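You operate a simulated robot arm through the tools that you are given. There is no shell and no other tool. Be economical: measure what you need, move in short steps, check, and stop when the job is done.

The job below is to be done with a simulated two-armed robot. You get a single attempt, and the scene is never put back.

## Task
Press the bush into the red wheel.
Fine: air on, slide in, both buttons together; leave the wheel in the press and the dial as it is; air off again.

It is judged by the outcome, as a careful person would: the job done as asked, and still so three seconds after it is handed in. It fails if anything else is knocked over, pushed out of place, dropped, spilled or broken.

## Robot
Two 7-joint arms with two-finger parallel grippers on one trunk, on a base that drives. Base frame: it is fixed to the floor where the robot stands at the start and does not move with it; the origin is under the middle of the robot, x ahead of it, y to its left, z up. Readings come in mm, degrees, newtons and seconds.
The left shoulder is at the start at [60, 143, 901], the right one opposite. With the tool pointing down near the work surface each hand reaches from about 300 to 720 mm from the robot's upright axis, wherever it stands, measured 20 degrees to its own side. Places, roughly: air lever [800, 0, 900]; nest on the press slide [700, -300, 900]; press slide [700, -300, 900]; pressure dial [1000, 0, 900]. Payload 1.57 kg a hand.
The TCP of each hand is the grasp point between the finger pads, 30 mm short of the fingertips. In the tool frame z runs along the fingers and y along their closing line. The gripper opens to 110 mm. The fingers are 24 mm wide and 12 mm thick; the gripper's body (48 by 112 mm) begins 78 mm behind the TCP.
Orientation is that of the tool frame in the base frame, as [roll, pitch, yaw] about the fixed x, y, z axes, in that order (R = Rz(yaw) Ry(pitch) Rx(roll)). With the fingers straight down and closing along the base's y, the tool's x points along the base's -x, its y along +y and its z along -z.

## Interface
- The arms move only by the tool play_rows. It takes "left_commands", "right_commands" or both (then of equal length, played together; a hand with none holds still); each is a list of rows, each a list of 7 numbers: the turn, a rotation vector about the tool's x, y, z in degrees, then the shift along the tool's x, y, z in mm, then the opening, from 0 (shut) to 1 (fully open). In form: [[ax, ay, az, dx, dy, dz, fingers], ...]. A call has 1 to 8 rows; each row is the pose to reach, as a shift and turn from the pose commanded when the call began, along the tool's axes at that moment. Rows are played at 5 a second. More than 50 mm and 8.6 degrees between two rows, or a gripper value outside its range, and nothing of the call is played. Where a pose cannot be reached the arm comes as near as it can. A force on the tool above 70 N (or 10 N above the force at the start of the call, whichever is more), or a blocked arm, ends the call early, and 0.2 s more pass. The fingers move at their own pace (about 45 mm/s each) and stop on an object; they squeeze with about 21 N. The grip force told is the motor's: it shows also when the fingers shut on nothing. Time passes only in rows, and 0.2 s behind the last, so rows that repeat a pose let the fingers close. It gives the time, the measured TCP pose, the force on the tool (base axes), the opening and the grip force at its end, in the units of the frame above (readings bear some noise).
- Cameras (640 x 400 px; columns grow to the right, rows downward): "scene" is now at [49.6, -25.3, 1518.3]; the picture's right is [-0.32, -0.95, 0.00], its down [-0.66, 0.22, -0.72] and it looks along [0.68, -0.23, -0.69] (base axes); focal length 248 px, centre (320, 200). "left" rides on the left gripper at [70, -16, -141] in its tool frame; the picture's right is [0.23, 0.97, 0.00], its down [-0.86, 0.20, -0.48] and it looks along [-0.47, 0.11, 0.88] (tool axes); focal length 222 px, centre (320, 200). "right" rides on the right gripper at [70, 16, -141] in its tool frame; the picture's right is [-0.23, 0.97, 0.00], its down [-0.86, -0.20, -0.48] and it looks along [-0.47, -0.11, 0.88] (tool axes); focal length 222 px, centre (320, 200). There is no depth. A picture from a camera that has moved, and an enlarged one, comes with that camera's place and axes in the base frame and with its lens.
- grab_frame(camera): a new picture of that camera. No time passes.
- move_column(by): slides the trunk up (or, below 0, down) by that many mm; the arms and the scene camera ride with it, the base frame stays. It gives what a move gives, with no picture.
- drive_base(legs): drives the robot by 1 to 6 legs, each [ahead, left, turn to the left] in mm, mm and degrees, along the robot's own axes; the way and the turn of a leg run together, so that a leg with both is an arc; at most 1500 mm and 180 degrees a leg. The arms and the cameras ride along, it lands a little off, and it stops where it bumps. It gives what a move gives.
- turn_head(pan, tilt): turns the head with the scene camera to pan (to the left, within 86 degrees either way) and tilt (down, from -29 to 69), counted from straight ahead of the robot. It gives what a move gives.
- inspect(camera, box): a new picture of the part [left, top, right, bottom] of that camera's present view, enlarged. No time passes.
- close_job(): hands the job in; it is judged then, once.

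Go step by step. Nothing tells you exact positions but the pictures and the camera data: compare them with the known pose of the tool, close in by small moves and look again before you grip or let go. The budget is 120 turns and 100 pictures, counting those below and the enlarged ones. Unless the task says otherwise, let go and move clear before handing in, and close with one line.

The tools are called after "Request:" as a command line: name --argument value ..., lists and objects as JSON in quotes. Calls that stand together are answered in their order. play_rows: Moves the arms, as the interface text tells. Its arguments: {"type":"object","properties":{"left_commands":{"type":"array","items":{"type":"array","items":{"type":"number"}}},"right_commands":{"type":"array","items":{"type":"array","items":{"type":"number"}}}},"required":[]} The other tools are called the same way: move_column (by) slides the trunk up or down; drive_base (legs) drives the base; turn_head (pan, tilt) turns the head that bears the scene camera; grab_frame (camera) takes a picture; inspect (camera, box) takes an enlarged picture of a part of a camera's view; close_job () hands the job in.

At the start:

```text
time_s: 0.0
left_tool_pos: [460.5, 39.8, 999.6]
left_tool_rot: [-179.9, 0.2, 180.0]
left_contact_force: [-0.1, -0.2, 0.0]
left_grip_width: 110.3
left_gripper_force: 0.1
right_tool_pos: [409.2, -421.4, 999.8]
right_tool_rot: [-180.0, -0.1, 179.9]
right_contact_force: [-0.1, -0.3, 0.3]
right_grip_width: 110.2
right_gripper_force: 0.1
trunk travel left (down, up): [-500.0, 90.0]
robot x, y, heading: [3.7, -0.9, -0.1]
head pan, tilt: [-18.5, 44.0]
```

scene: 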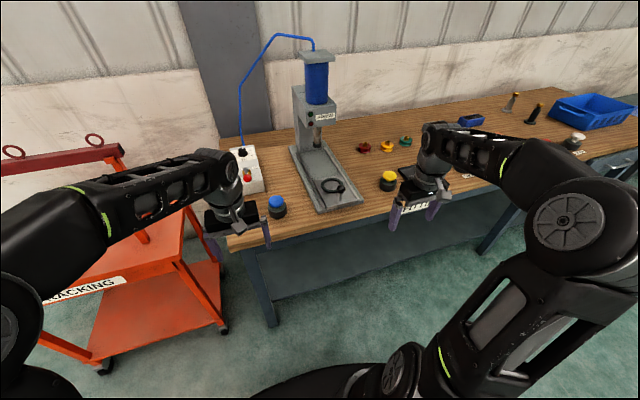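
right: 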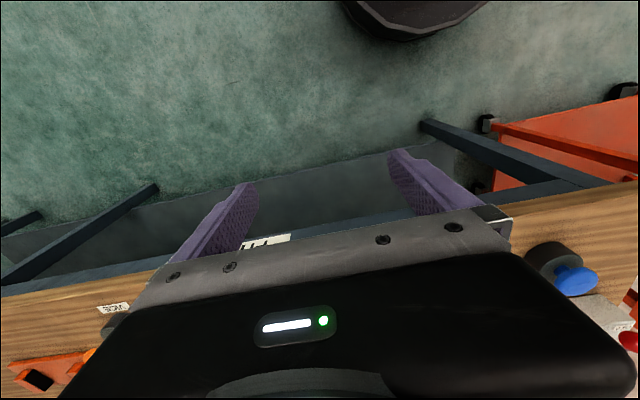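
left: 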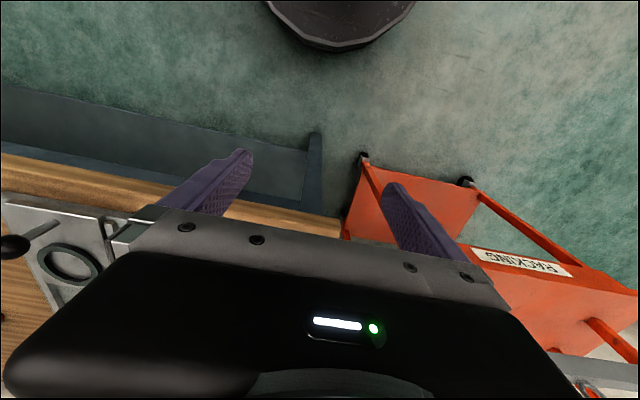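

I see a bench with an air press, blue and yellow buttons either side, an air valve box at the left, and wheels further right. I will look closer first.

Request:
inspect --camera "scene" --box '[220, 30, 420, 220]'

Request:
inspect --camera "scene" --box '[340, 80, 640, 210]'

```text
2.11 times, centred on (320, 125) of scene
camera zoom: at [49.6, -25.3, 1518.3], right [-0.32, -0.95, 0.0], down [-0.66, 0.22, -0.72], along [0.68, -0.23, -0.69], focal length 523 px, centre (320, 358)
```

zoom: 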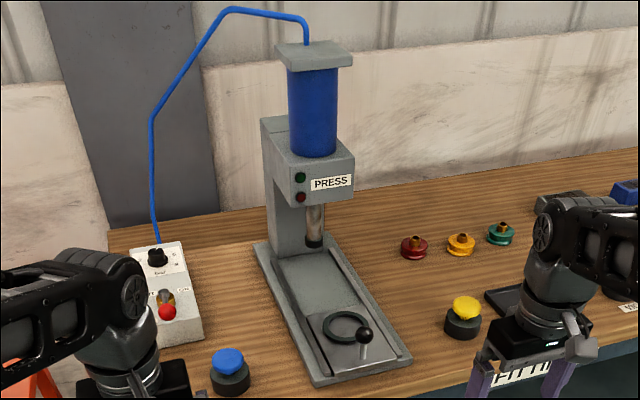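

```text
2.13 times, centred on (490, 145) of scene
camera zoom: at [49.6, -25.3, 1518.3], right [-0.32, -0.95, 0.0], down [-0.66, 0.22, -0.72], along [0.68, -0.23, -0.69], focal length 530 px, centre (-43, 317)
```

zoom: 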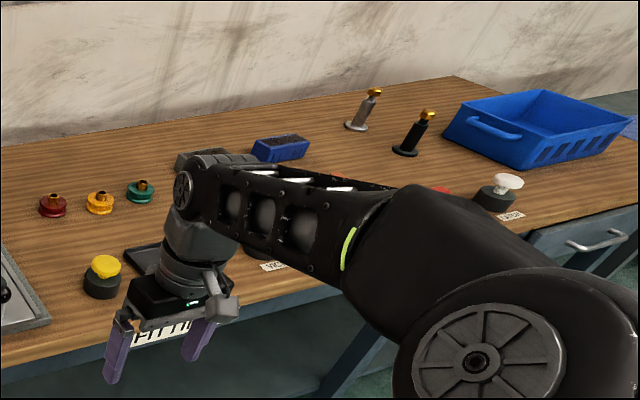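

The wheels with their bushes are to the right of the press; the red one is near [988, -575]. The arm hides part of the bench and its labels, so I will drive to the right along the bench for a better view.

Request:
drive_base --legs '[[0, -500, 0]]'

Request:
turn_head --pan 0 --tilt 40

Request:
grab_frame --camera "scene"

```text
time_s: 3.0
left_tool_pos: [458.9, -462.7, 1000.1]
left_tool_rot: [180.0, 0.2, 179.9]
left_contact_force: [-0.5, 0.0, -0.5]
left_grip_width: 110.0
left_gripper_force: 0.1
right_tool_pos: [408.3, -923.9, 999.1]
right_tool_rot: [180.0, -0.1, 179.9]
right_contact_force: [-0.4, 0.3, 0.4]
right_grip_width: 109.9
right_gripper_force: 0.1
trunk travel left (down, up): [-500.0, 90.0]
robot x, y, heading: [3.7, -499.8, -0.2]
head pan, tilt: [-18.5, 44.0]
```

```text
time_s: 3.8
left_tool_pos: [459.6, -461.0, 1000.6]
left_tool_rot: [-180.0, 0.1, 179.9]
left_contact_force: [0.0, 0.7, 0.1]
left_grip_width: 110.0
left_gripper_force: 0.0
right_tool_pos: [409.2, -923.3, 999.7]
right_tool_rot: [-179.9, -0.1, 179.9]
right_contact_force: [-1.2, -0.1, -0.1]
right_grip_width: 109.8
right_gripper_force: 0.1
trunk travel left (down, up): [-500.0, 90.0]
robot x, y, heading: [0.5, -496.7, -0.1]
head pan, tilt: [0.0, 40.0]
```

```text
94 pictures are left
camera scene: at [56.4, -500.8, 1524.1], right [0.0, -1.0, 0.0], down [-0.64, 0.0, -0.77], along [0.77, 0.0, -0.64], focal length 248 px, centre (320, 200)
```

scene: 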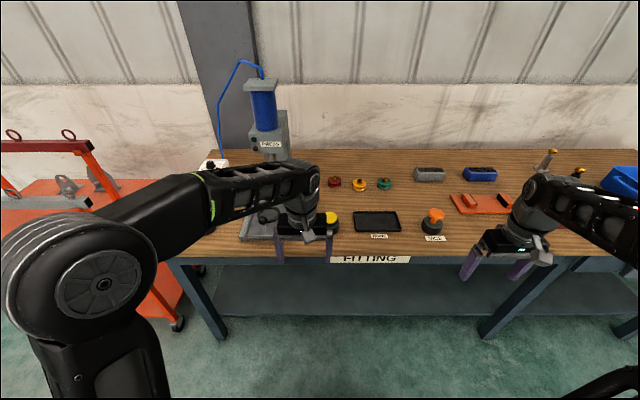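

Request:
inspect --camera "scene" --box '[310, 160, 470, 260]'

Request:
inspect --camera "scene" --box '[320, 170, 400, 220]'

```text
4.00 times, centred on (390, 210) of scene
camera zoom: at [56.4, -500.8, 1524.1], right [0.0, -1.0, 0.0], down [-0.64, 0.0, -0.77], along [0.77, 0.0, -0.64], focal length 993 px, centre (40, 160)
```

zoom: 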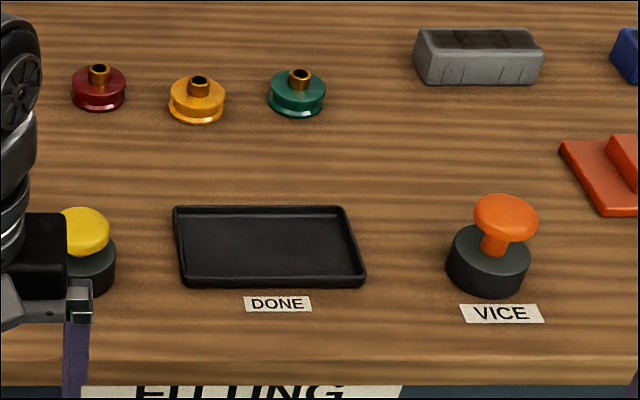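

```text
8.00 times, centred on (360, 195) of scene
camera zoom: at [56.4, -500.8, 1524.1], right [0.0, -1.0, 0.0], down [-0.64, 0.0, -0.77], along [0.77, 0.0, -0.64], focal length 1986 px, centre (0, 240)
```

zoom: 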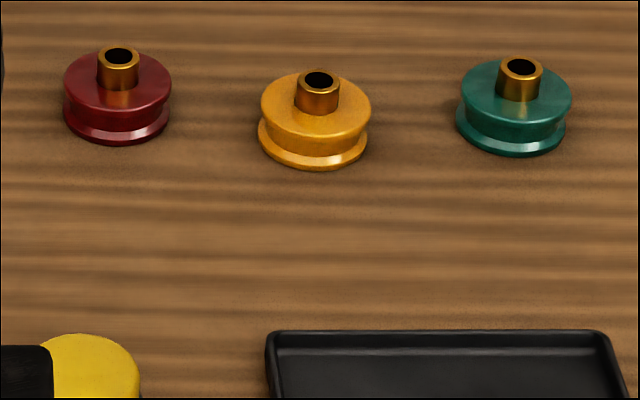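

The red wheel with the bush standing in it is at about [977, -568], 61 mm wide with its top near z = 875. The buttons with no label, blue at [714, -82] and yellow at [720, -550], flank the press. I drive closer for the wheel.

Request:
drive_base --legs '[[295, 20, 0]]'

Request:
turn_head --pan 0 --tilt 45

Request:
grab_frame --camera "scene"

```text
time_s: 5.8
left_tool_pos: [756.0, -441.2, 999.6]
left_tool_rot: [179.9, 0.1, -179.9]
left_contact_force: [1.1, 1.4, -0.1]
left_grip_width: 110.1
left_gripper_force: 0.1
right_tool_pos: [706.3, -903.0, 999.7]
right_tool_rot: [180.0, 0.0, 179.9]
right_contact_force: [-0.1, 0.4, 0.6]
right_grip_width: 109.9
right_gripper_force: 0.1
trunk travel left (down, up): [-500.0, 90.0]
robot x, y, heading: [293.2, -480.8, -0.0]
head pan, tilt: [0.0, 40.0]
```

```text
time_s: 6.5
left_tool_pos: [756.4, -440.5, 1000.8]
left_tool_rot: [180.0, 0.0, -180.0]
left_contact_force: [0.8, -0.5, 0.2]
left_grip_width: 110.0
left_gripper_force: 0.0
right_tool_pos: [705.4, -901.6, 999.6]
right_tool_rot: [-180.0, 0.0, -180.0]
right_contact_force: [0.5, 0.5, 0.1]
right_grip_width: 110.0
right_gripper_force: 0.1
trunk travel left (down, up): [-500.0, 90.0]
robot x, y, heading: [297.9, -483.8, 0.0]
head pan, tilt: [0.0, 45.0]
```

```text
91 pictures are left
camera scene: at [349.5, -480.6, 1516.9], right [0.0, -1.0, 0.0], down [-0.71, 0.0, -0.71], along [0.71, 0.0, -0.71], focal length 248 px, centre (320, 200)
```

scene: 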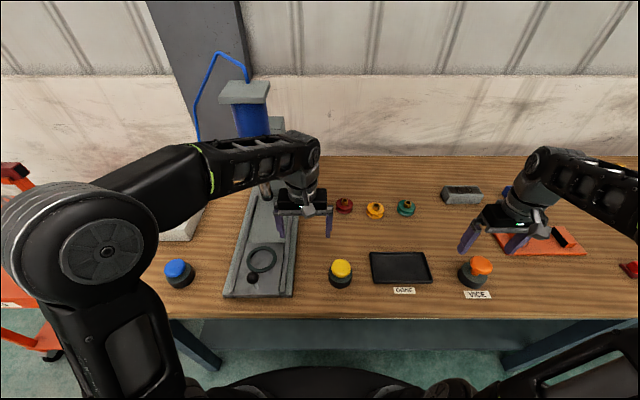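

Request:
play_rows --left_commands '[[0, 0, 0, 40, 10, 0, 1], [0, 0, 0, 80, 20, 0, 1], [0, 0, 0, 120, 30, 0, 1], [0, 0, 0, 150, 40, 0, 1], [0, 0, 0, 150, 40, 0, 1], [0, 0, 0, 150, 40, 0, 1]]' --right_commands '[[0, 0, 0, -30, 38, 0, 1], [0, 0, 0, -60, 76, 0, 1], [0, 0, 0, -90, 114, 0, 0.9], [0, 0, 0, -120, 152, 0, 0.8], [0, 0, 0, -150, 190, 0, 0.75], [0, 0, 0, -180, 228, 0, 0.75]]'

Request:
play_rows --right_commands '[[0, 0, 0, -30, 35, 0, 0.75], [0, 0, 0, -60, 70, 0, 0.75], [0, 0, 0, -80, 105, 0, 0.75], [0, 0, 0, -80, 105, 0, 0.75]]'

Request:
grab_frame --camera "right"

Request:
grab_frame --camera "scene"

```text
time_s: 7.9
left_tool_pos: [607.4, -401.1, 999.2]
left_tool_rot: [-179.9, 0.0, -179.9]
left_contact_force: [-0.2, 0.6, -1.0]
left_grip_width: 110.2
left_gripper_force: 0.0
right_tool_pos: [885.9, -672.9, 999.6]
right_tool_rot: [179.9, 0.1, -179.9]
right_contact_force: [0.2, -0.3, 0.4]
right_grip_width: 82.6
right_gripper_force: 0.1
trunk travel left (down, up): [-500.0, 90.0]
robot x, y, heading: [298.9, -481.6, -0.1]
head pan, tilt: [0.0, 45.0]
```

```text
time_s: 8.9
left_tool_pos: [607.0, -402.6, 999.8]
left_tool_rot: [-179.9, 0.0, -179.8]
left_contact_force: [1.1, 0.3, 0.0]
left_grip_width: 110.2
left_gripper_force: 0.0
right_tool_pos: [922.3, -630.2, 999.3]
right_tool_rot: [179.8, 0.3, -180.0]
right_contact_force: [0.0, -0.1, 0.3]
right_grip_width: 82.4
right_gripper_force: 0.1
right hand out of reach, approached as far as the arm can: row 2, 3, 4
trunk travel left (down, up): [-500.0, 90.0]
robot x, y, heading: [297.8, -476.4, 0.2]
head pan, tilt: [0.0, 45.0]
```

```text
90 pictures are left
camera right: at [852.8, -615.1, 1140.7], right [0.23, 0.97, 0.0], down [0.85, -0.2, 0.48], along [0.47, -0.11, -0.88], focal length 222 px, centre (320, 200)
```

right: 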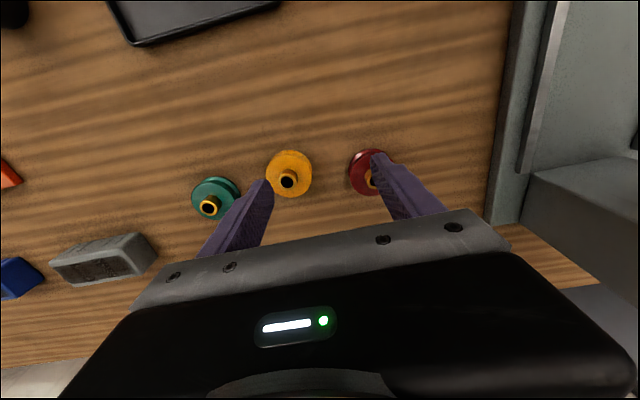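

```text
89 pictures are left
camera scene: at [349.5, -481.9, 1516.9], right [0.0, -1.0, 0.0], down [-0.71, 0.0, -0.71], along [0.71, 0.0, -0.71], focal length 248 px, centre (320, 200)
```

scene: 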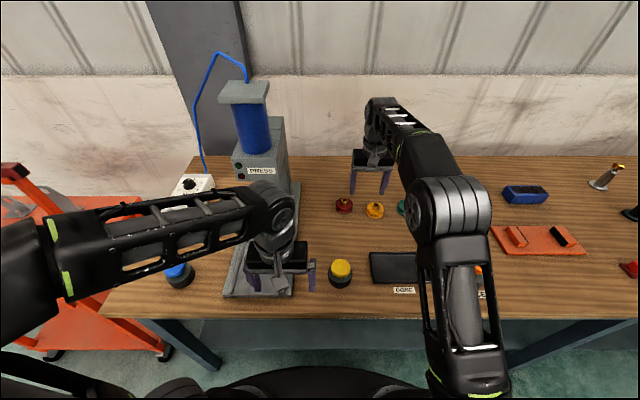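

The arm is near its reach limit at this height; raising the trunk brings the shoulder up and gains reach. The wheel is at about [975, -574].

Request:
play_rows --right_commands '[[0, 0, 0, 0, 0, 45, 0.75], [0, 0, 0, 0, 0, 90, 0.75], [0, 0, 0, 0, 0, 90, 0.75]]'

Request:
move_column --by 88

```text
time_s: 9.7
left_tool_pos: [606.8, -401.7, 999.3]
left_tool_rot: [-180.0, 0.1, -179.9]
left_contact_force: [0.5, 0.5, 0.7]
left_grip_width: 110.1
left_gripper_force: 0.0
right_tool_pos: [922.8, -630.0, 908.8]
right_tool_rot: [-180.0, -0.1, 180.0]
right_contact_force: [0.1, -0.2, -0.9]
right_grip_width: 82.3
right_gripper_force: 0.0
trunk travel left (down, up): [-500.0, 90.0]
robot x, y, heading: [297.3, -481.6, -0.0]
head pan, tilt: [0.0, 45.0]
```

```text
time_s: 10.9
left_tool_pos: [607.3, -402.3, 1087.6]
left_tool_rot: [-179.9, 0.1, -179.9]
left_contact_force: [-0.1, 0.3, -0.7]
left_grip_width: 110.2
left_gripper_force: 0.0
right_tool_pos: [923.6, -629.1, 996.6]
right_tool_rot: [180.0, 0.0, 180.0]
right_contact_force: [0.3, 0.1, 0.6]
right_grip_width: 82.5
right_gripper_force: 0.1
trunk travel left (down, up): [-588.0, 2.0]
robot x, y, heading: [297.4, -481.9, 0.4]
head pan, tilt: [0.0, 45.0]
```

Request:
play_rows --right_commands '[[0, 0, 0, -10, 28, 18, 0.75], [0, 0, 0, -30, 55, 37, 0.75], [0, 0, 0, -52, 55, 37, 0.75], [0, 0, 0, -52, 55, 37, 0.75]]'

Request:
grab_frame --camera "right"

Request:
inspect --camera "scene" --box '[300, 110, 420, 230]'

```text
time_s: 11.9
left_tool_pos: [606.7, -401.7, 1087.4]
left_tool_rot: [179.9, 0.1, -179.9]
left_contact_force: [-0.4, 0.1, 1.5]
left_grip_width: 109.7
left_gripper_force: 0.0
right_tool_pos: [975.3, -574.3, 958.1]
right_tool_rot: [179.9, 0.0, -179.9]
right_contact_force: [0.8, -0.1, 0.3]
right_grip_width: 82.6
right_gripper_force: 0.1
trunk travel left (down, up): [-588.0, 2.0]
robot x, y, heading: [294.1, -482.2, -0.0]
head pan, tilt: [0.0, 45.0]
```

```text
88 pictures are left
camera right: at [904.5, -558.0, 1101.7], right [0.23, 0.97, 0.0], down [0.86, -0.2, 0.48], along [0.47, -0.11, -0.88], focal length 222 px, centre (320, 200)
```

right: 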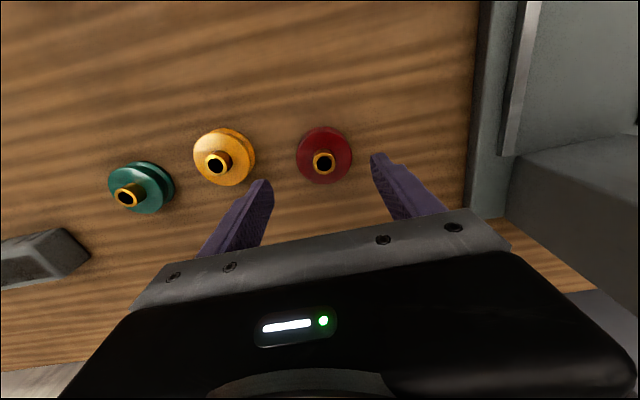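

```text
3.33 times, centred on (360, 170) of scene
camera zoom: at [349.2, -480.3, 1604.9], right [0.0, -1.0, 0.0], down [-0.71, 0.0, -0.71], along [0.71, 0.0, -0.71], focal length 827 px, centre (187, 300)
```

zoom: 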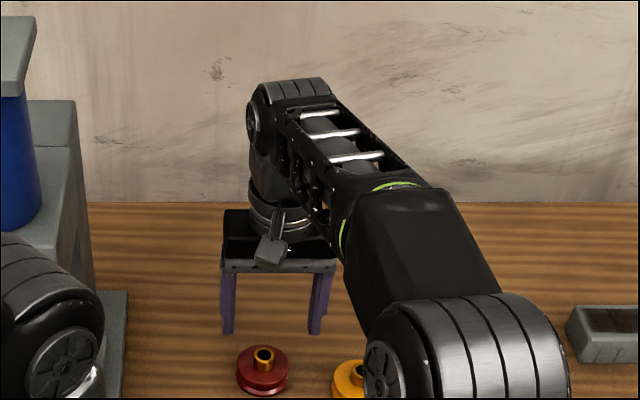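

Wheel centre refined to about [973, -569]. I descend and grip it high, so the tips stay clear of the nest later.

Request:
play_rows --right_commands '[[0, 0, 0, 2, 5, 24, 0.75], [0, 0, 0, 2, 5, 48, 0.75], [0, 0, 0, 2, 5, 72, 0.75], [0, 0, 0, 2, 5, 72, 0.75]]'

Request:
grab_frame --camera "right"

```text
time_s: 12.9
left_tool_pos: [605.8, -402.5, 1086.7]
left_tool_rot: [180.0, 0.0, -179.9]
left_contact_force: [-0.3, 1.0, -0.1]
left_grip_width: 109.9
left_gripper_force: 0.0
right_tool_pos: [974.3, -569.0, 886.9]
right_tool_rot: [-179.9, 0.0, -179.9]
right_contact_force: [0.1, 0.0, -0.4]
right_grip_width: 82.5
right_gripper_force: 0.0
trunk travel left (down, up): [-588.0, 2.0]
robot x, y, heading: [301.0, -479.9, -0.1]
head pan, tilt: [0.0, 45.0]
```

```text
86 pictures are left
camera right: at [903.6, -553.5, 1029.6], right [0.23, 0.97, 0.0], down [0.86, -0.2, 0.48], along [0.47, -0.11, -0.88], focal length 222 px, centre (320, 200)
```

right: 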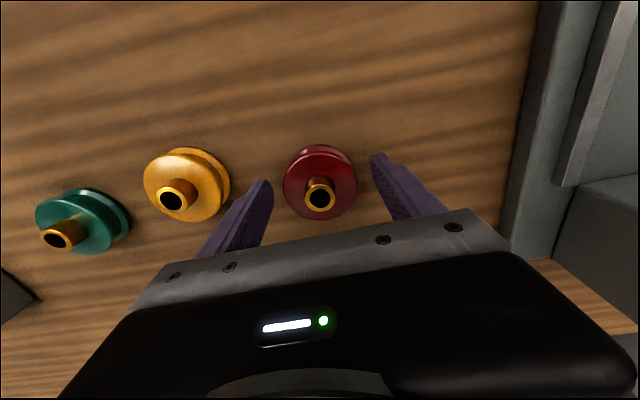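

Request:
play_rows --right_commands '[[0, 0, 0, 0, 0, 0, 0.5], [0, 0, 0, 0, 0, 0, 0.3], [0, 0, 0, 0, 0, 0, 0.3], [0, 0, 0, 0, 0, 0, 0.3], [0, 0, 0, 0, 0, 0, 0.3]]'

Request:
inspect --camera "right" --box '[220, 120, 420, 260]'

```text
time_s: 14.1
left_tool_pos: [606.7, -402.4, 1087.7]
left_tool_rot: [179.9, 0.1, -179.9]
left_contact_force: [-0.3, 0.5, -0.2]
left_grip_width: 109.9
left_gripper_force: 0.0
right_tool_pos: [973.7, -568.9, 887.2]
right_tool_rot: [-180.0, 0.0, -179.8]
right_contact_force: [-0.3, -2.4, 0.9]
right_grip_width: 61.7
right_gripper_force: 20.8
trunk travel left (down, up): [-588.0, 2.0]
robot x, y, heading: [296.0, -484.3, 0.2]
head pan, tilt: [0.0, 45.0]
```

```text
2.86 times, centred on (320, 190) of right
camera zoom: at [903.7, -553.7, 1029.6], right [0.23, 0.97, 0.0], down [0.86, -0.2, 0.48], along [0.47, -0.11, -0.88], focal length 635 px, centre (320, 229)
```

zoom: 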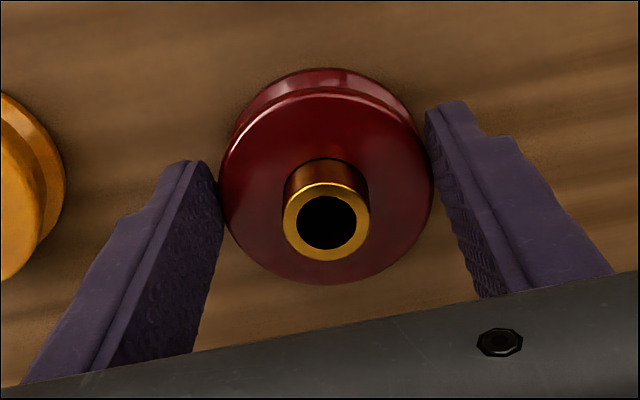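

The wheel is held at 61.7 mm. I lift it and draw it back.

Request:
play_rows --right_commands '[[0, 0, 0, 0, 0, -20, 0.3], [0, 0, 0, 0, 0, -40, 0.3], [0, 0, 0, 20, 0, -65, 0.3], [0, 0, 0, 50, 0, -90, 0.3], [0, 0, 0, 85, 0, -110, 0.3], [0, 0, 0, 120, 0, -130, 0.3], [0, 0, 0, 120, 0, -130, 0.3]]'

Request:
grab_frame --camera "right"

```text
time_s: 15.7
left_tool_pos: [607.6, -401.8, 1086.7]
left_tool_rot: [-180.0, 0.0, -179.9]
left_contact_force: [0.2, -0.3, -0.3]
left_grip_width: 110.0
left_gripper_force: 0.0
right_tool_pos: [852.7, -569.5, 1015.8]
right_tool_rot: [180.0, -0.1, -179.9]
right_contact_force: [0.1, 0.8, -5.7]
right_grip_width: 61.6
right_gripper_force: 20.6
trunk travel left (down, up): [-588.0, 2.0]
robot x, y, heading: [295.2, -483.8, -0.2]
head pan, tilt: [0.0, 45.0]
```

```text
84 pictures are left
camera right: at [783.1, -553.8, 1159.0], right [0.23, 0.97, 0.0], down [0.86, -0.2, 0.48], along [0.47, -0.11, -0.88], focal length 222 px, centre (320, 200)
```

right: 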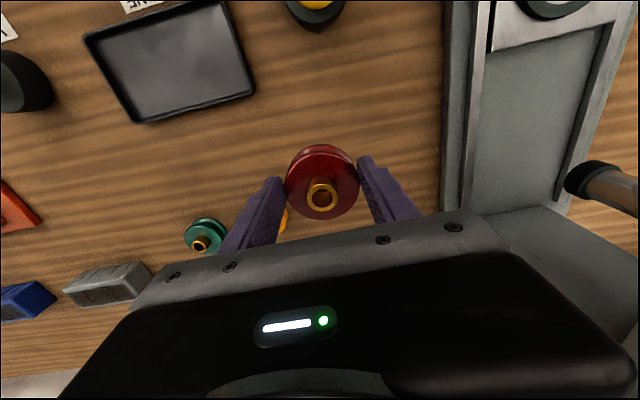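

The wheel and bush are safe in the hand. I draw the hand back more and drive to stand in front of the press.

Request:
play_rows --right_commands '[[0, 0, 0, 40, 0, 0, 0.3], [0, 0, 0, 80, 0, 0, 0.3], [0, 0, 0, 110, 0, 0, 0.3], [0, 0, 0, 110, 0, 0, 0.3]]'

Request:
drive_base --legs '[[-85, 0, 0], [0, 250, 0]]'

Request:
turn_head --pan 0 --tilt 45

Request:
grab_frame --camera "scene"

Request:
grab_frame --camera "right"

```text
time_s: 16.7
left_tool_pos: [607.8, -402.0, 1085.6]
left_tool_rot: [-180.0, 0.0, -179.9]
left_contact_force: [-0.1, 0.6, -0.8]
left_grip_width: 110.0
left_gripper_force: 0.2
right_tool_pos: [743.7, -569.3, 1017.6]
right_tool_rot: [-180.0, 0.0, -180.0]
right_contact_force: [0.1, 0.3, -6.5]
right_grip_width: 61.5
right_gripper_force: 21.0
trunk travel left (down, up): [-588.0, 2.0]
robot x, y, heading: [296.7, -479.5, 0.3]
head pan, tilt: [0.0, 45.0]
```

```text
time_s: 19.2
left_tool_pos: [523.5, -149.4, 1088.3]
left_tool_rot: [-179.9, 0.0, -180.0]
left_contact_force: [-0.6, 0.3, -0.7]
left_grip_width: 109.9
left_gripper_force: 0.0
right_tool_pos: [658.5, -318.0, 1017.6]
right_tool_rot: [-179.9, -0.1, -179.9]
right_contact_force: [-0.1, 0.3, -5.4]
right_grip_width: 61.6
right_gripper_force: 20.7
trunk travel left (down, up): [-588.0, 2.0]
robot x, y, heading: [215.8, -231.2, 0.2]
head pan, tilt: [0.0, 45.0]
```

```text
time_s: 19.8
left_tool_pos: [523.2, -150.9, 1086.7]
left_tool_rot: [180.0, 0.1, -179.8]
left_contact_force: [0.5, 0.6, 0.9]
left_grip_width: 109.8
left_gripper_force: 0.0
right_tool_pos: [658.2, -317.6, 1016.7]
right_tool_rot: [-180.0, 0.0, -180.0]
right_contact_force: [1.1, -1.3, -5.7]
right_grip_width: 61.5
right_gripper_force: 21.1
trunk travel left (down, up): [-588.0, 2.0]
robot x, y, heading: [207.7, -226.8, 0.2]
head pan, tilt: [0.0, 45.0]
```

```text
83 pictures are left
camera scene: at [265.4, -229.3, 1604.8], right [0.0, -1.0, 0.0], down [-0.71, 0.0, -0.71], along [0.71, 0.0, -0.71], focal length 248 px, centre (320, 200)
```

scene: 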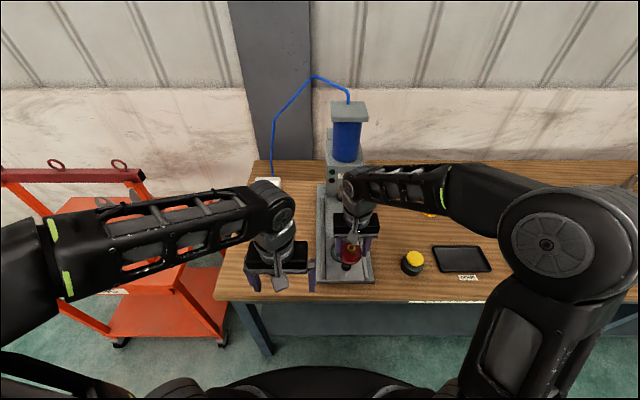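

```text
82 pictures are left
camera right: at [588.4, -302.7, 1159.6], right [0.23, 0.97, 0.0], down [0.86, -0.2, 0.48], along [0.47, -0.11, -0.88], focal length 222 px, centre (320, 200)
```

right: 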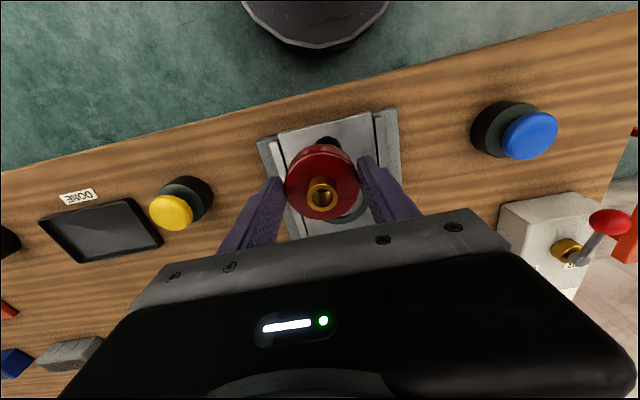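

Request:
grab_frame --camera "left"

Request:
inspect --camera "scene" --box '[300, 200, 400, 290]'

```text
81 pictures are left
camera left: at [452.2, -167.0, 1230.0], right [-0.23, 0.97, 0.0], down [0.85, 0.2, 0.48], along [0.47, 0.11, -0.88], focal length 222 px, centre (320, 200)
```

left: 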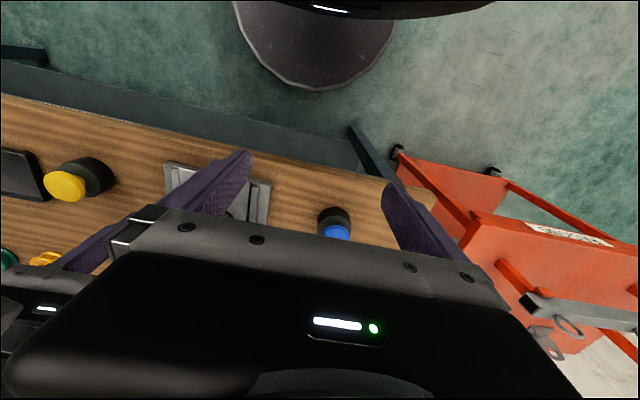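

```text
4.44 times, centred on (350, 245) of scene
camera zoom: at [265.4, -229.3, 1604.8], right [0.0, -1.0, 0.0], down [-0.71, 0.0, -0.71], along [0.71, 0.0, -0.71], focal length 1103 px, centre (187, 0)
```

zoom: 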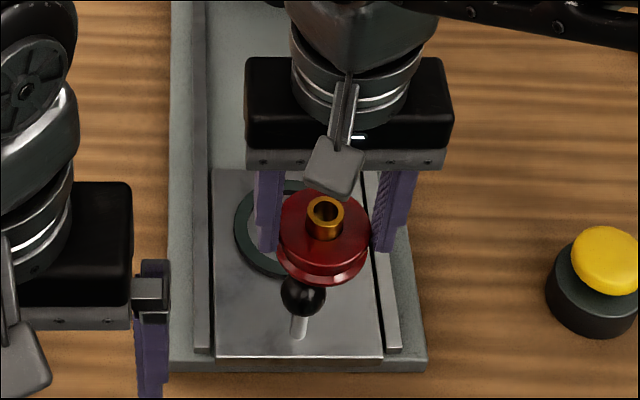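

I move the wheel aside for a clear look at the nest.

Request:
play_rows --right_commands '[[0, 0, 0, 15, -45, 0, 0.3], [0, 0, 0, 30, -90, 0, 0.3], [0, 0, 0, 50, -135, 0, 0.3], [0, 0, 0, 50, -135, 0, 0.3]]'

Request:
inspect --camera "scene" --box '[300, 200, 400, 290]'

Request:
grab_frame --camera "right"

Request:
inspect --camera "scene" --box '[250, 80, 430, 200]'

```text
time_s: 20.8
left_tool_pos: [522.5, -150.7, 1086.3]
left_tool_rot: [-179.8, 0.0, -179.9]
left_contact_force: [-0.9, 0.6, -0.1]
left_grip_width: 110.0
left_gripper_force: 0.0
right_tool_pos: [608.6, -453.6, 1017.5]
right_tool_rot: [-179.9, 0.0, -179.9]
right_contact_force: [-0.4, 0.0, -5.6]
right_grip_width: 61.3
right_gripper_force: 20.9
trunk travel left (down, up): [-588.0, 2.0]
robot x, y, heading: [210.8, -230.4, 0.2]
head pan, tilt: [0.0, 45.0]
```

```text
4.44 times, centred on (350, 245) of scene
camera zoom: at [266.2, -228.2, 1604.8], right [0.0, -1.0, 0.0], down [-0.71, 0.0, -0.71], along [0.71, 0.0, -0.71], focal length 1103 px, centre (187, 0)
```

zoom: 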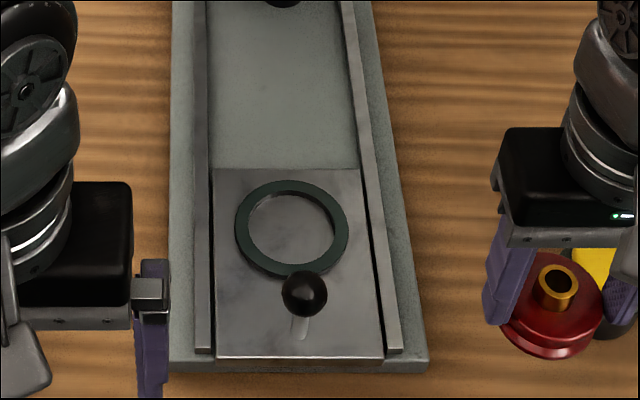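

```text
78 pictures are left
camera right: at [538.5, -438.2, 1160.0], right [0.23, 0.97, 0.0], down [0.86, -0.2, 0.48], along [0.47, -0.11, -0.88], focal length 222 px, centre (320, 200)
```

right: 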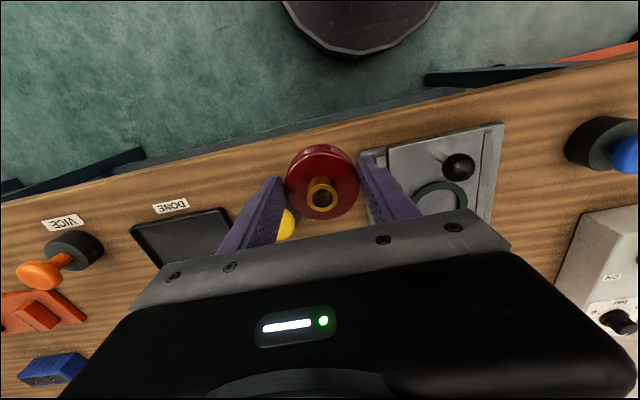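

```text
3.33 times, centred on (340, 140) of scene
camera zoom: at [266.2, -228.2, 1604.8], right [0.0, -1.0, 0.0], down [-0.71, 0.0, -0.71], along [0.71, 0.0, -0.71], focal length 827 px, centre (253, 400)
```

zoom: 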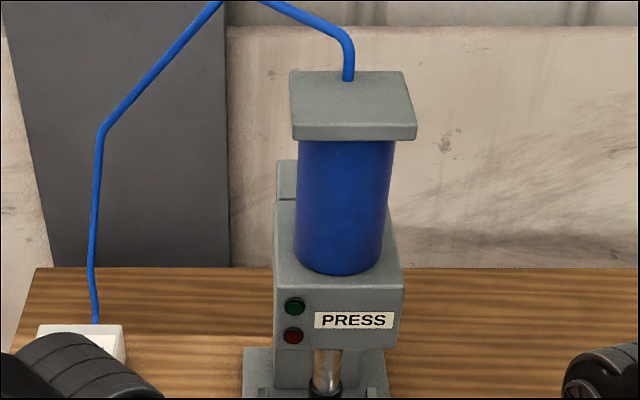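

Request:
play_rows --right_commands '[[0, 0, 0, -45, 0, 0, 0.3], [0, 0, 0, -90, 0, 0, 0.3], [0, 0, 0, -130, 0, 0, 0.3], [0, 0, 0, -130, 0, 0, 0.3]]'

Request:
grab_frame --camera "right"

Request:
inspect --camera "right" --box '[380, 20, 540, 180]'

```text
time_s: 21.8
left_tool_pos: [521.7, -149.5, 1086.2]
left_tool_rot: [180.0, 0.1, -179.9]
left_contact_force: [1.0, 0.4, 0.7]
left_grip_width: 110.5
left_gripper_force: 0.0
right_tool_pos: [737.3, -453.7, 1019.1]
right_tool_rot: [-179.9, 0.0, -179.9]
right_contact_force: [-0.7, -0.8, -5.0]
right_grip_width: 61.5
right_gripper_force: 20.6
trunk travel left (down, up): [-588.0, 2.0]
robot x, y, heading: [208.3, -231.2, -0.3]
head pan, tilt: [0.0, 45.0]
```

```text
76 pictures are left
camera right: at [667.2, -438.0, 1160.9], right [0.23, 0.97, 0.0], down [0.86, -0.2, 0.48], along [0.47, -0.11, -0.88], focal length 222 px, centre (320, 200)
```

right: 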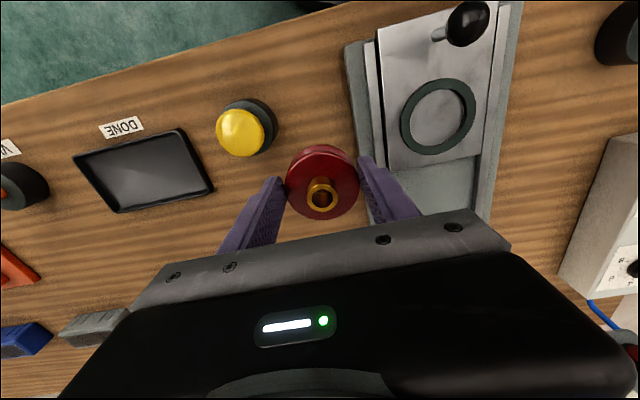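

```text
2.50 times, centred on (460, 100) of right
camera zoom: at [667.2, -438.0, 1160.9], right [0.23, 0.97, 0.0], down [0.86, -0.2, 0.48], along [0.47, -0.11, -0.88], focal length 555 px, centre (-30, 450)
```

zoom: 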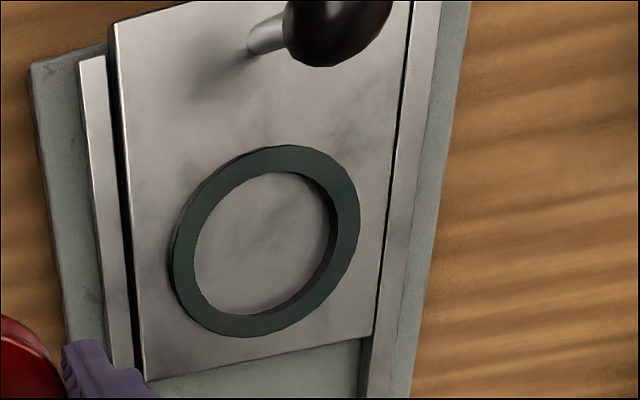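

The nest ring is centred near [741, -309], its top about z = 877, with an inner diameter near 66 mm. I carry the wheel over it and stop above.

Request:
play_rows --right_commands '[[0, 0, 0, -1, 48, 0, 0.3], [0, 0, 0, -2, 96, 0, 0.3], [0, 0, 0, -4, 145, 20, 0.3], [0, 0, 0, -4, 145, 59, 0.3], [0, 0, 0, -4, 145, 59, 0.3]]'

Request:
inspect --camera "scene" --box '[300, 200, 400, 290]'

Request:
inspect --camera "right" --box '[220, 80, 420, 240]'

```text
refused: row 3 steps farther than a row can; nothing moved
```

```text
4.44 times, centred on (350, 245) of scene
camera zoom: at [264.3, -229.4, 1604.9], right [0.0, -1.0, 0.0], down [-0.71, 0.0, -0.71], along [0.71, 0.0, -0.71], focal length 1103 px, centre (187, 0)
```

zoom: 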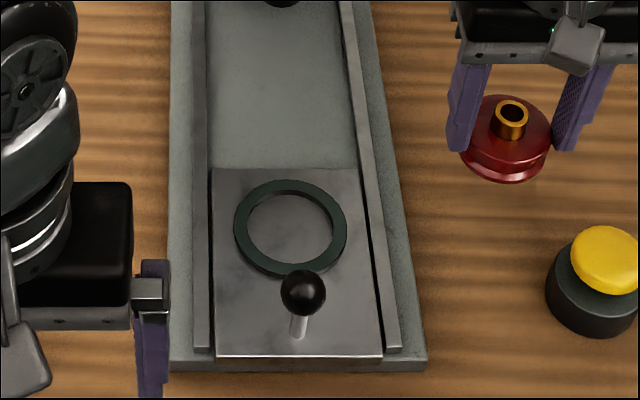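

```text
2.50 times, centred on (320, 160) of right
camera zoom: at [667.2, -438.0, 1160.9], right [0.23, 0.97, 0.0], down [0.86, -0.2, 0.48], along [0.47, -0.11, -0.88], focal length 555 px, centre (320, 300)
```

zoom: 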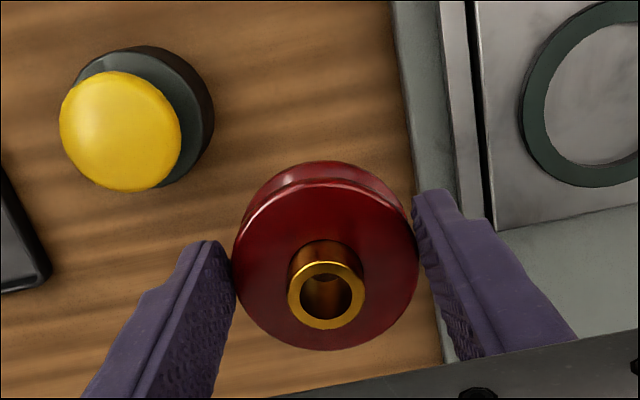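

Request:
play_rows --right_commands '[[0, 0, 0, -1, 45, 0, 0.3], [0, 0, 0, -2, 90, 0, 0.3], [0, 0, 0, -4, 130, 10, 0.3], [0, 0, 0, -4, 145, 35, 0.3], [0, 0, 0, -4, 145, 59, 0.3], [0, 0, 0, -4, 145, 59, 0.3]]'

Request:
inspect --camera "scene" --box '[300, 200, 400, 290]'

Request:
inspect --camera "right" --box '[220, 80, 420, 240]'

```text
time_s: 23.2
left_tool_pos: [522.7, -149.9, 1087.5]
left_tool_rot: [-180.0, 0.2, -179.8]
left_contact_force: [-0.2, 0.7, -0.4]
left_grip_width: 110.1
left_gripper_force: 0.0
right_tool_pos: [741.2, -308.8, 958.7]
right_tool_rot: [179.9, 0.1, -179.9]
right_contact_force: [0.3, 0.4, -5.2]
right_grip_width: 61.4
right_gripper_force: 21.3
trunk travel left (down, up): [-588.0, 2.0]
robot x, y, heading: [212.3, -224.8, 0.3]
head pan, tilt: [0.0, 45.0]
```

```text
4.44 times, centred on (350, 245) of scene
camera zoom: at [265.3, -229.2, 1604.8], right [0.0, -1.0, 0.0], down [-0.71, 0.0, -0.71], along [0.71, 0.0, -0.71], focal length 1103 px, centre (187, 0)
```

zoom: 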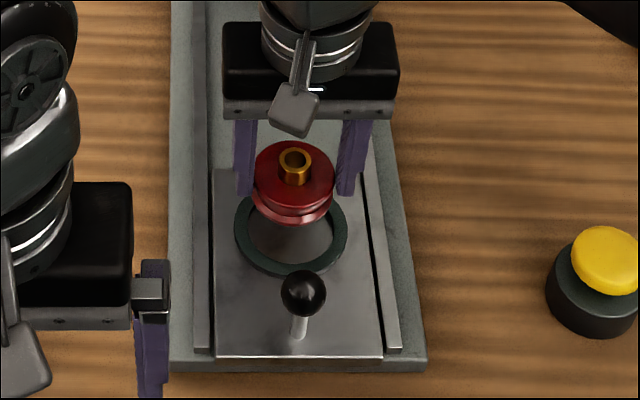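

```text
2.50 times, centred on (320, 160) of right
camera zoom: at [672.2, -293.0, 1101.1], right [0.23, 0.97, 0.0], down [0.86, -0.2, 0.48], along [0.47, -0.11, -0.88], focal length 555 px, centre (320, 300)
```

zoom: 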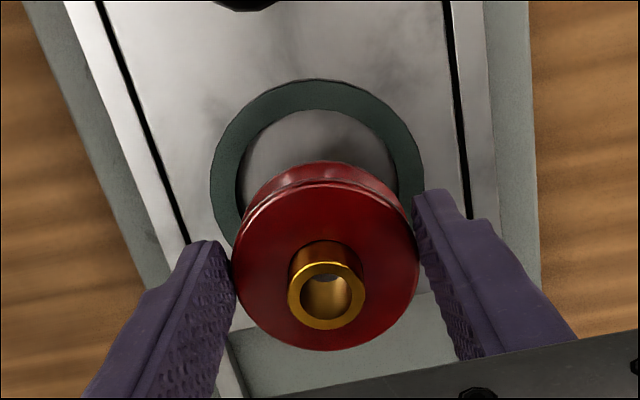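

Request:
play_rows --right_commands '[[0, 0, 0, -1.1, -1.7, 15, 0.3], [0, 0, 0, -1.1, -1.7, 29, 0.3], [0, 0, 0, -1.1, -1.7, 29, 0.3]]'

Request:
inspect --camera "scene" --box '[330, 220, 380, 265]'

Request:
inspect --camera "right" --box '[220, 80, 420, 240]'

```text
time_s: 24.0
left_tool_pos: [522.1, -150.1, 1088.4]
left_tool_rot: [-180.0, 0.1, -179.9]
left_contact_force: [-0.9, -0.5, 0.0]
left_grip_width: 109.9
left_gripper_force: 0.1
right_tool_pos: [743.7, -309.9, 930.4]
right_tool_rot: [-180.0, 0.0, -179.8]
right_contact_force: [-0.4, 0.1, -5.3]
right_grip_width: 61.5
right_gripper_force: 21.4
trunk travel left (down, up): [-588.0, 2.0]
robot x, y, heading: [214.9, -229.5, 0.0]
head pan, tilt: [0.0, 45.0]
```

```text
8.89 times, centred on (355, 242) of scene
camera zoom: at [265.4, -229.2, 1604.8], right [0.0, -1.0, 0.0], down [-0.71, 0.0, -0.71], along [0.71, 0.0, -0.71], focal length 2206 px, centre (9, -178)
```

zoom: 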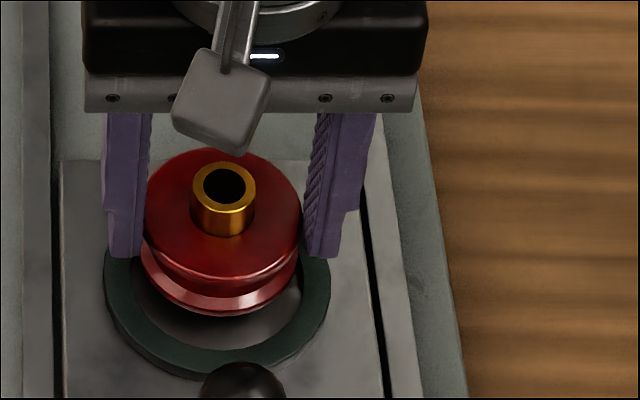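

```text
2.50 times, centred on (320, 160) of right
camera zoom: at [673.2, -294.5, 1072.2], right [0.23, 0.97, 0.0], down [0.86, -0.2, 0.48], along [0.47, -0.11, -0.88], focal length 555 px, centre (320, 300)
```

zoom: 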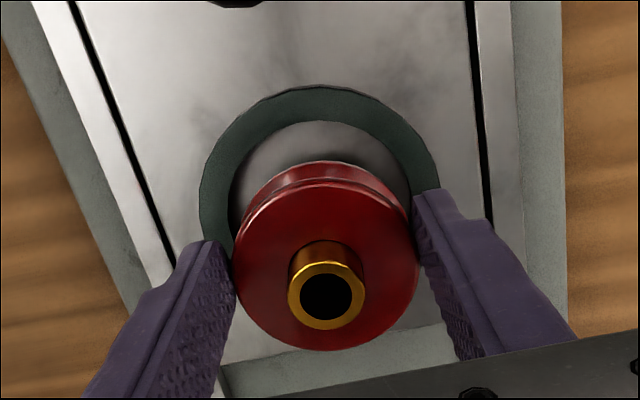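

Nearly aligned; small correction toward the robot, then a slow descent watching the force.

Request:
play_rows --right_commands '[[0, 0, 0, 2, -0.6, 0, 0.3], [0, 0, 0, 2, -0.6, 4, 0.3], [0, 0, 0, 2, -0.6, 7, 0.3], [0, 0, 0, 2, -0.6, 7, 0.3]]'

Request:
inspect --camera "scene" --box '[330, 220, 380, 265]'

Request:
inspect --camera "right" --box '[220, 80, 420, 240]'

```text
time_s: 25.0
left_tool_pos: [521.3, -149.7, 1088.2]
left_tool_rot: [179.9, 0.0, -179.9]
left_contact_force: [-0.1, -0.1, -0.2]
left_grip_width: 109.7
left_gripper_force: 0.0
right_tool_pos: [740.7, -309.2, 923.7]
right_tool_rot: [-179.9, 0.1, -179.9]
right_contact_force: [0.3, -1.2, 17.2]
right_grip_width: 61.8
right_gripper_force: 21.8
trunk travel left (down, up): [-588.0, 2.0]
robot x, y, heading: [213.9, -226.1, -0.1]
head pan, tilt: [0.0, 45.0]
```

```text
8.89 times, centred on (355, 242) of scene
camera zoom: at [263.2, -229.1, 1605.1], right [0.0, -1.0, 0.0], down [-0.71, 0.0, -0.71], along [0.71, 0.0, -0.71], focal length 2206 px, centre (9, -178)
```

zoom: 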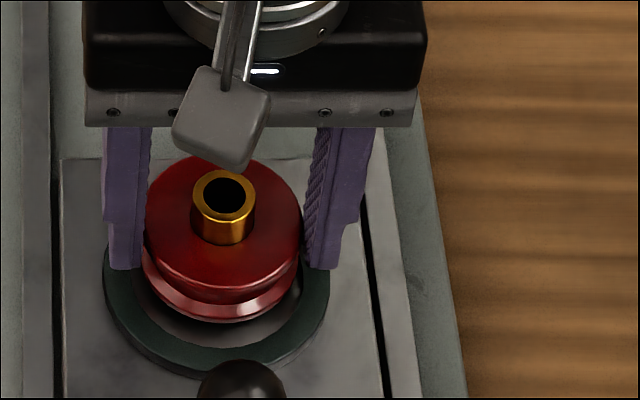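

```text
2.50 times, centred on (320, 160) of right
camera zoom: at [670.5, -294.9, 1066.5], right [0.23, 0.97, 0.0], down [0.85, -0.2, 0.48], along [0.47, -0.11, -0.88], focal length 555 px, centre (320, 300)
```

zoom: 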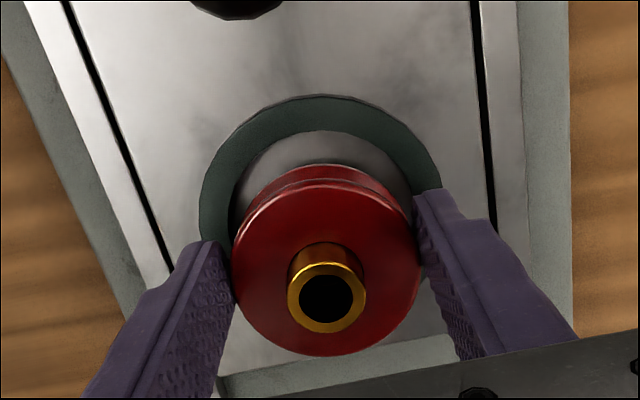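

The wheel touches the back of the ring: both views show a front gap of about 11 mm and none behind. I lift a little and shift 8 mm toward the robot.

Request:
play_rows --right_commands '[[0, 0, 0, 0, 0, -6, 0.3], [0, 0, 0, 4, 0, -6, 0.3], [0, 0, 0, 8, 0, -6, 0.3], [0, 0, 0, 8, 0, -6, 0.3]]'

Request:
inspect --camera "scene" --box '[330, 220, 380, 265]'

Request:
inspect --camera "right" --box '[220, 80, 420, 240]'

```text
time_s: 26.0
left_tool_pos: [523.3, -151.2, 1086.8]
left_tool_rot: [179.9, 0.1, -179.9]
left_contact_force: [0.3, -0.2, -0.8]
left_grip_width: 109.8
left_gripper_force: 0.1
right_tool_pos: [733.1, -311.0, 928.9]
right_tool_rot: [-180.0, -0.2, -179.9]
right_contact_force: [0.8, -0.3, -5.6]
right_grip_width: 61.9
right_gripper_force: 20.9
trunk travel left (down, up): [-588.0, 2.0]
robot x, y, heading: [211.6, -231.0, 0.3]
head pan, tilt: [0.0, 45.0]
```

```text
8.89 times, centred on (355, 242) of scene
camera zoom: at [265.5, -229.1, 1604.8], right [0.0, -1.0, 0.0], down [-0.71, 0.0, -0.71], along [0.71, 0.0, -0.71], focal length 2206 px, centre (9, -178)
```

zoom: 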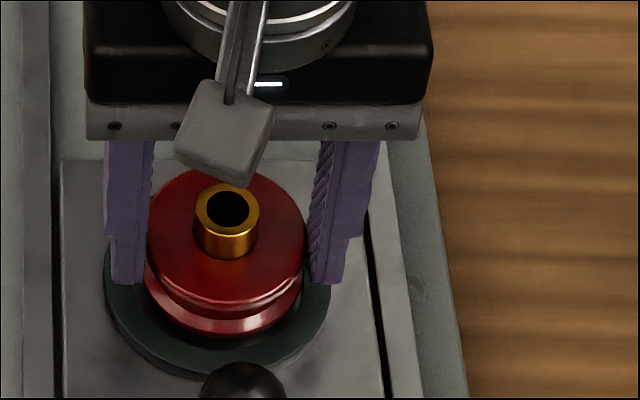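

```text
2.50 times, centred on (320, 160) of right
camera zoom: at [663.1, -294.9, 1070.5], right [0.23, 0.97, 0.0], down [0.86, -0.2, 0.48], along [0.47, -0.11, -0.88], focal length 555 px, centre (320, 300)
```

zoom: 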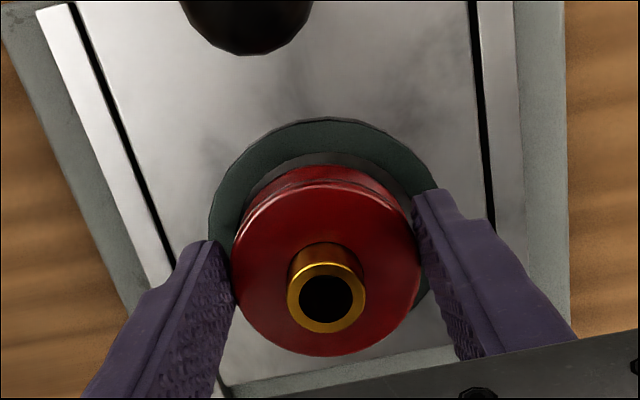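

Request:
play_rows --right_commands '[[0, 0, 0, -1, 0.6, 0, 0.3], [0, 0, 0, -1, 0.6, 4, 0.3], [0, 0, 0, -1, 0.6, 7, 0.3], [0, 0, 0, -1, 0.6, 8, 0.3], [0, 0, 0, -1, 0.6, 8, 0.3]]'

Request:
inspect --camera "scene" --box '[330, 220, 380, 265]'

Request:
inspect --camera "right" --box '[220, 80, 420, 240]'

```text
time_s: 27.2
left_tool_pos: [522.2, -151.0, 1087.5]
left_tool_rot: [179.9, 0.1, -179.9]
left_contact_force: [-0.3, 0.3, -0.2]
left_grip_width: 109.8
left_gripper_force: 0.2
right_tool_pos: [735.3, -310.1, 919.9]
right_tool_rot: [-179.9, 0.0, -179.9]
right_contact_force: [-0.1, 0.7, -6.0]
right_grip_width: 61.3
right_gripper_force: 21.1
trunk travel left (down, up): [-588.0, 2.0]
robot x, y, heading: [209.9, -229.3, 0.0]
head pan, tilt: [0.0, 45.0]
```

```text
8.89 times, centred on (355, 242) of scene
camera zoom: at [265.5, -229.1, 1604.8], right [0.0, -1.0, 0.0], down [-0.71, 0.0, -0.71], along [0.71, 0.0, -0.71], focal length 2206 px, centre (9, -178)
```

zoom: 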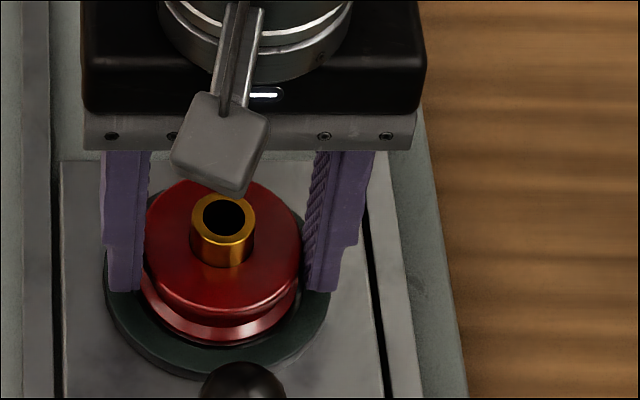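

```text
2.50 times, centred on (320, 160) of right
camera zoom: at [664.8, -294.2, 1062.6], right [0.23, 0.97, 0.0], down [0.86, -0.2, 0.48], along [0.47, -0.11, -0.88], focal length 555 px, centre (320, 300)
```

zoom: 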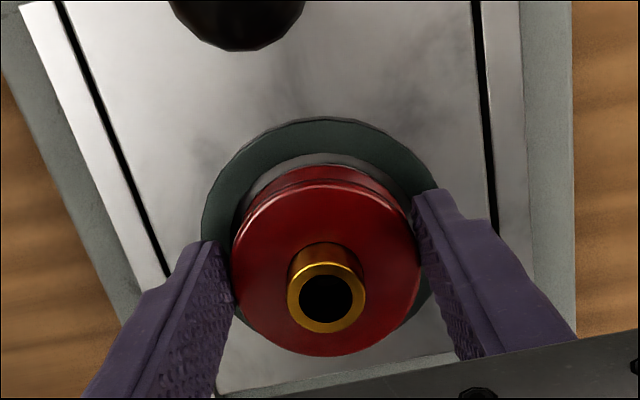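

No contact although it is now lower than before, so it is entering the ring. I continue down.

Request:
play_rows --right_commands '[[0, 0, 0, 0, 0, 1, 0.3], [0, 0, 0, 0, 0, 2, 0.3], [0, 0, 0, 0, 0, 3, 0.3], [0, 0, 0, 0, 0, 3, 0.3]]'

```text
time_s: 28.2
left_tool_pos: [522.7, -150.5, 1088.2]
left_tool_rot: [-180.0, 0.1, -179.9]
left_contact_force: [0.9, 0.7, 0.9]
left_grip_width: 110.0
left_gripper_force: 0.0
right_tool_pos: [734.6, -310.3, 919.1]
right_tool_rot: [179.9, 0.1, -179.9]
right_contact_force: [1.1, -1.9, 10.5]
right_grip_width: 61.7
right_gripper_force: 20.9
trunk travel left (down, up): [-588.0, 2.0]
robot x, y, heading: [210.9, -230.0, -0.1]
head pan, tilt: [0.0, 45.0]
```

Request:
inspect --camera "scene" --box '[330, 220, 380, 265]'

Request:
inspect --camera "right" --box '[270, 120, 370, 200]'

```text
8.89 times, centred on (355, 242) of scene
camera zoom: at [264.1, -229.2, 1605.1], right [0.0, -1.0, 0.0], down [-0.71, 0.0, -0.71], along [0.71, 0.0, -0.71], focal length 2206 px, centre (9, -178)
```

zoom: 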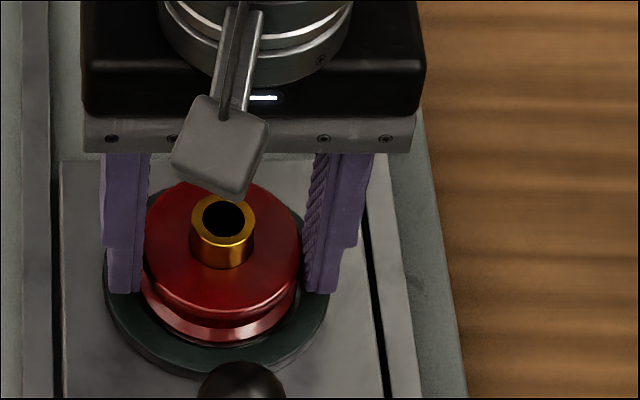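

```text
5.00 times, centred on (320, 160) of right
camera zoom: at [664.2, -294.4, 1061.2], right [0.23, 0.97, 0.0], down [0.85, -0.2, 0.48], along [0.47, -0.11, -0.88], focal length 1111 px, centre (320, 400)
```

zoom: 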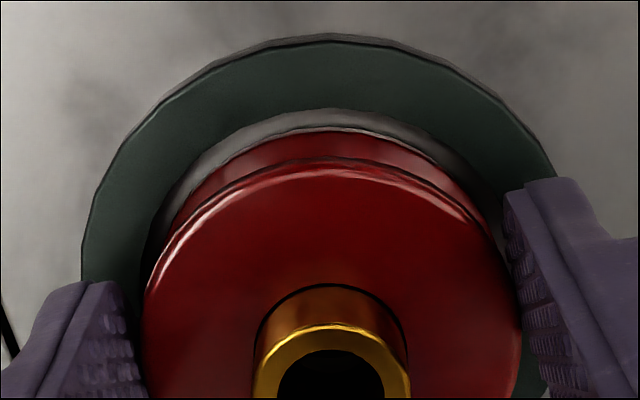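

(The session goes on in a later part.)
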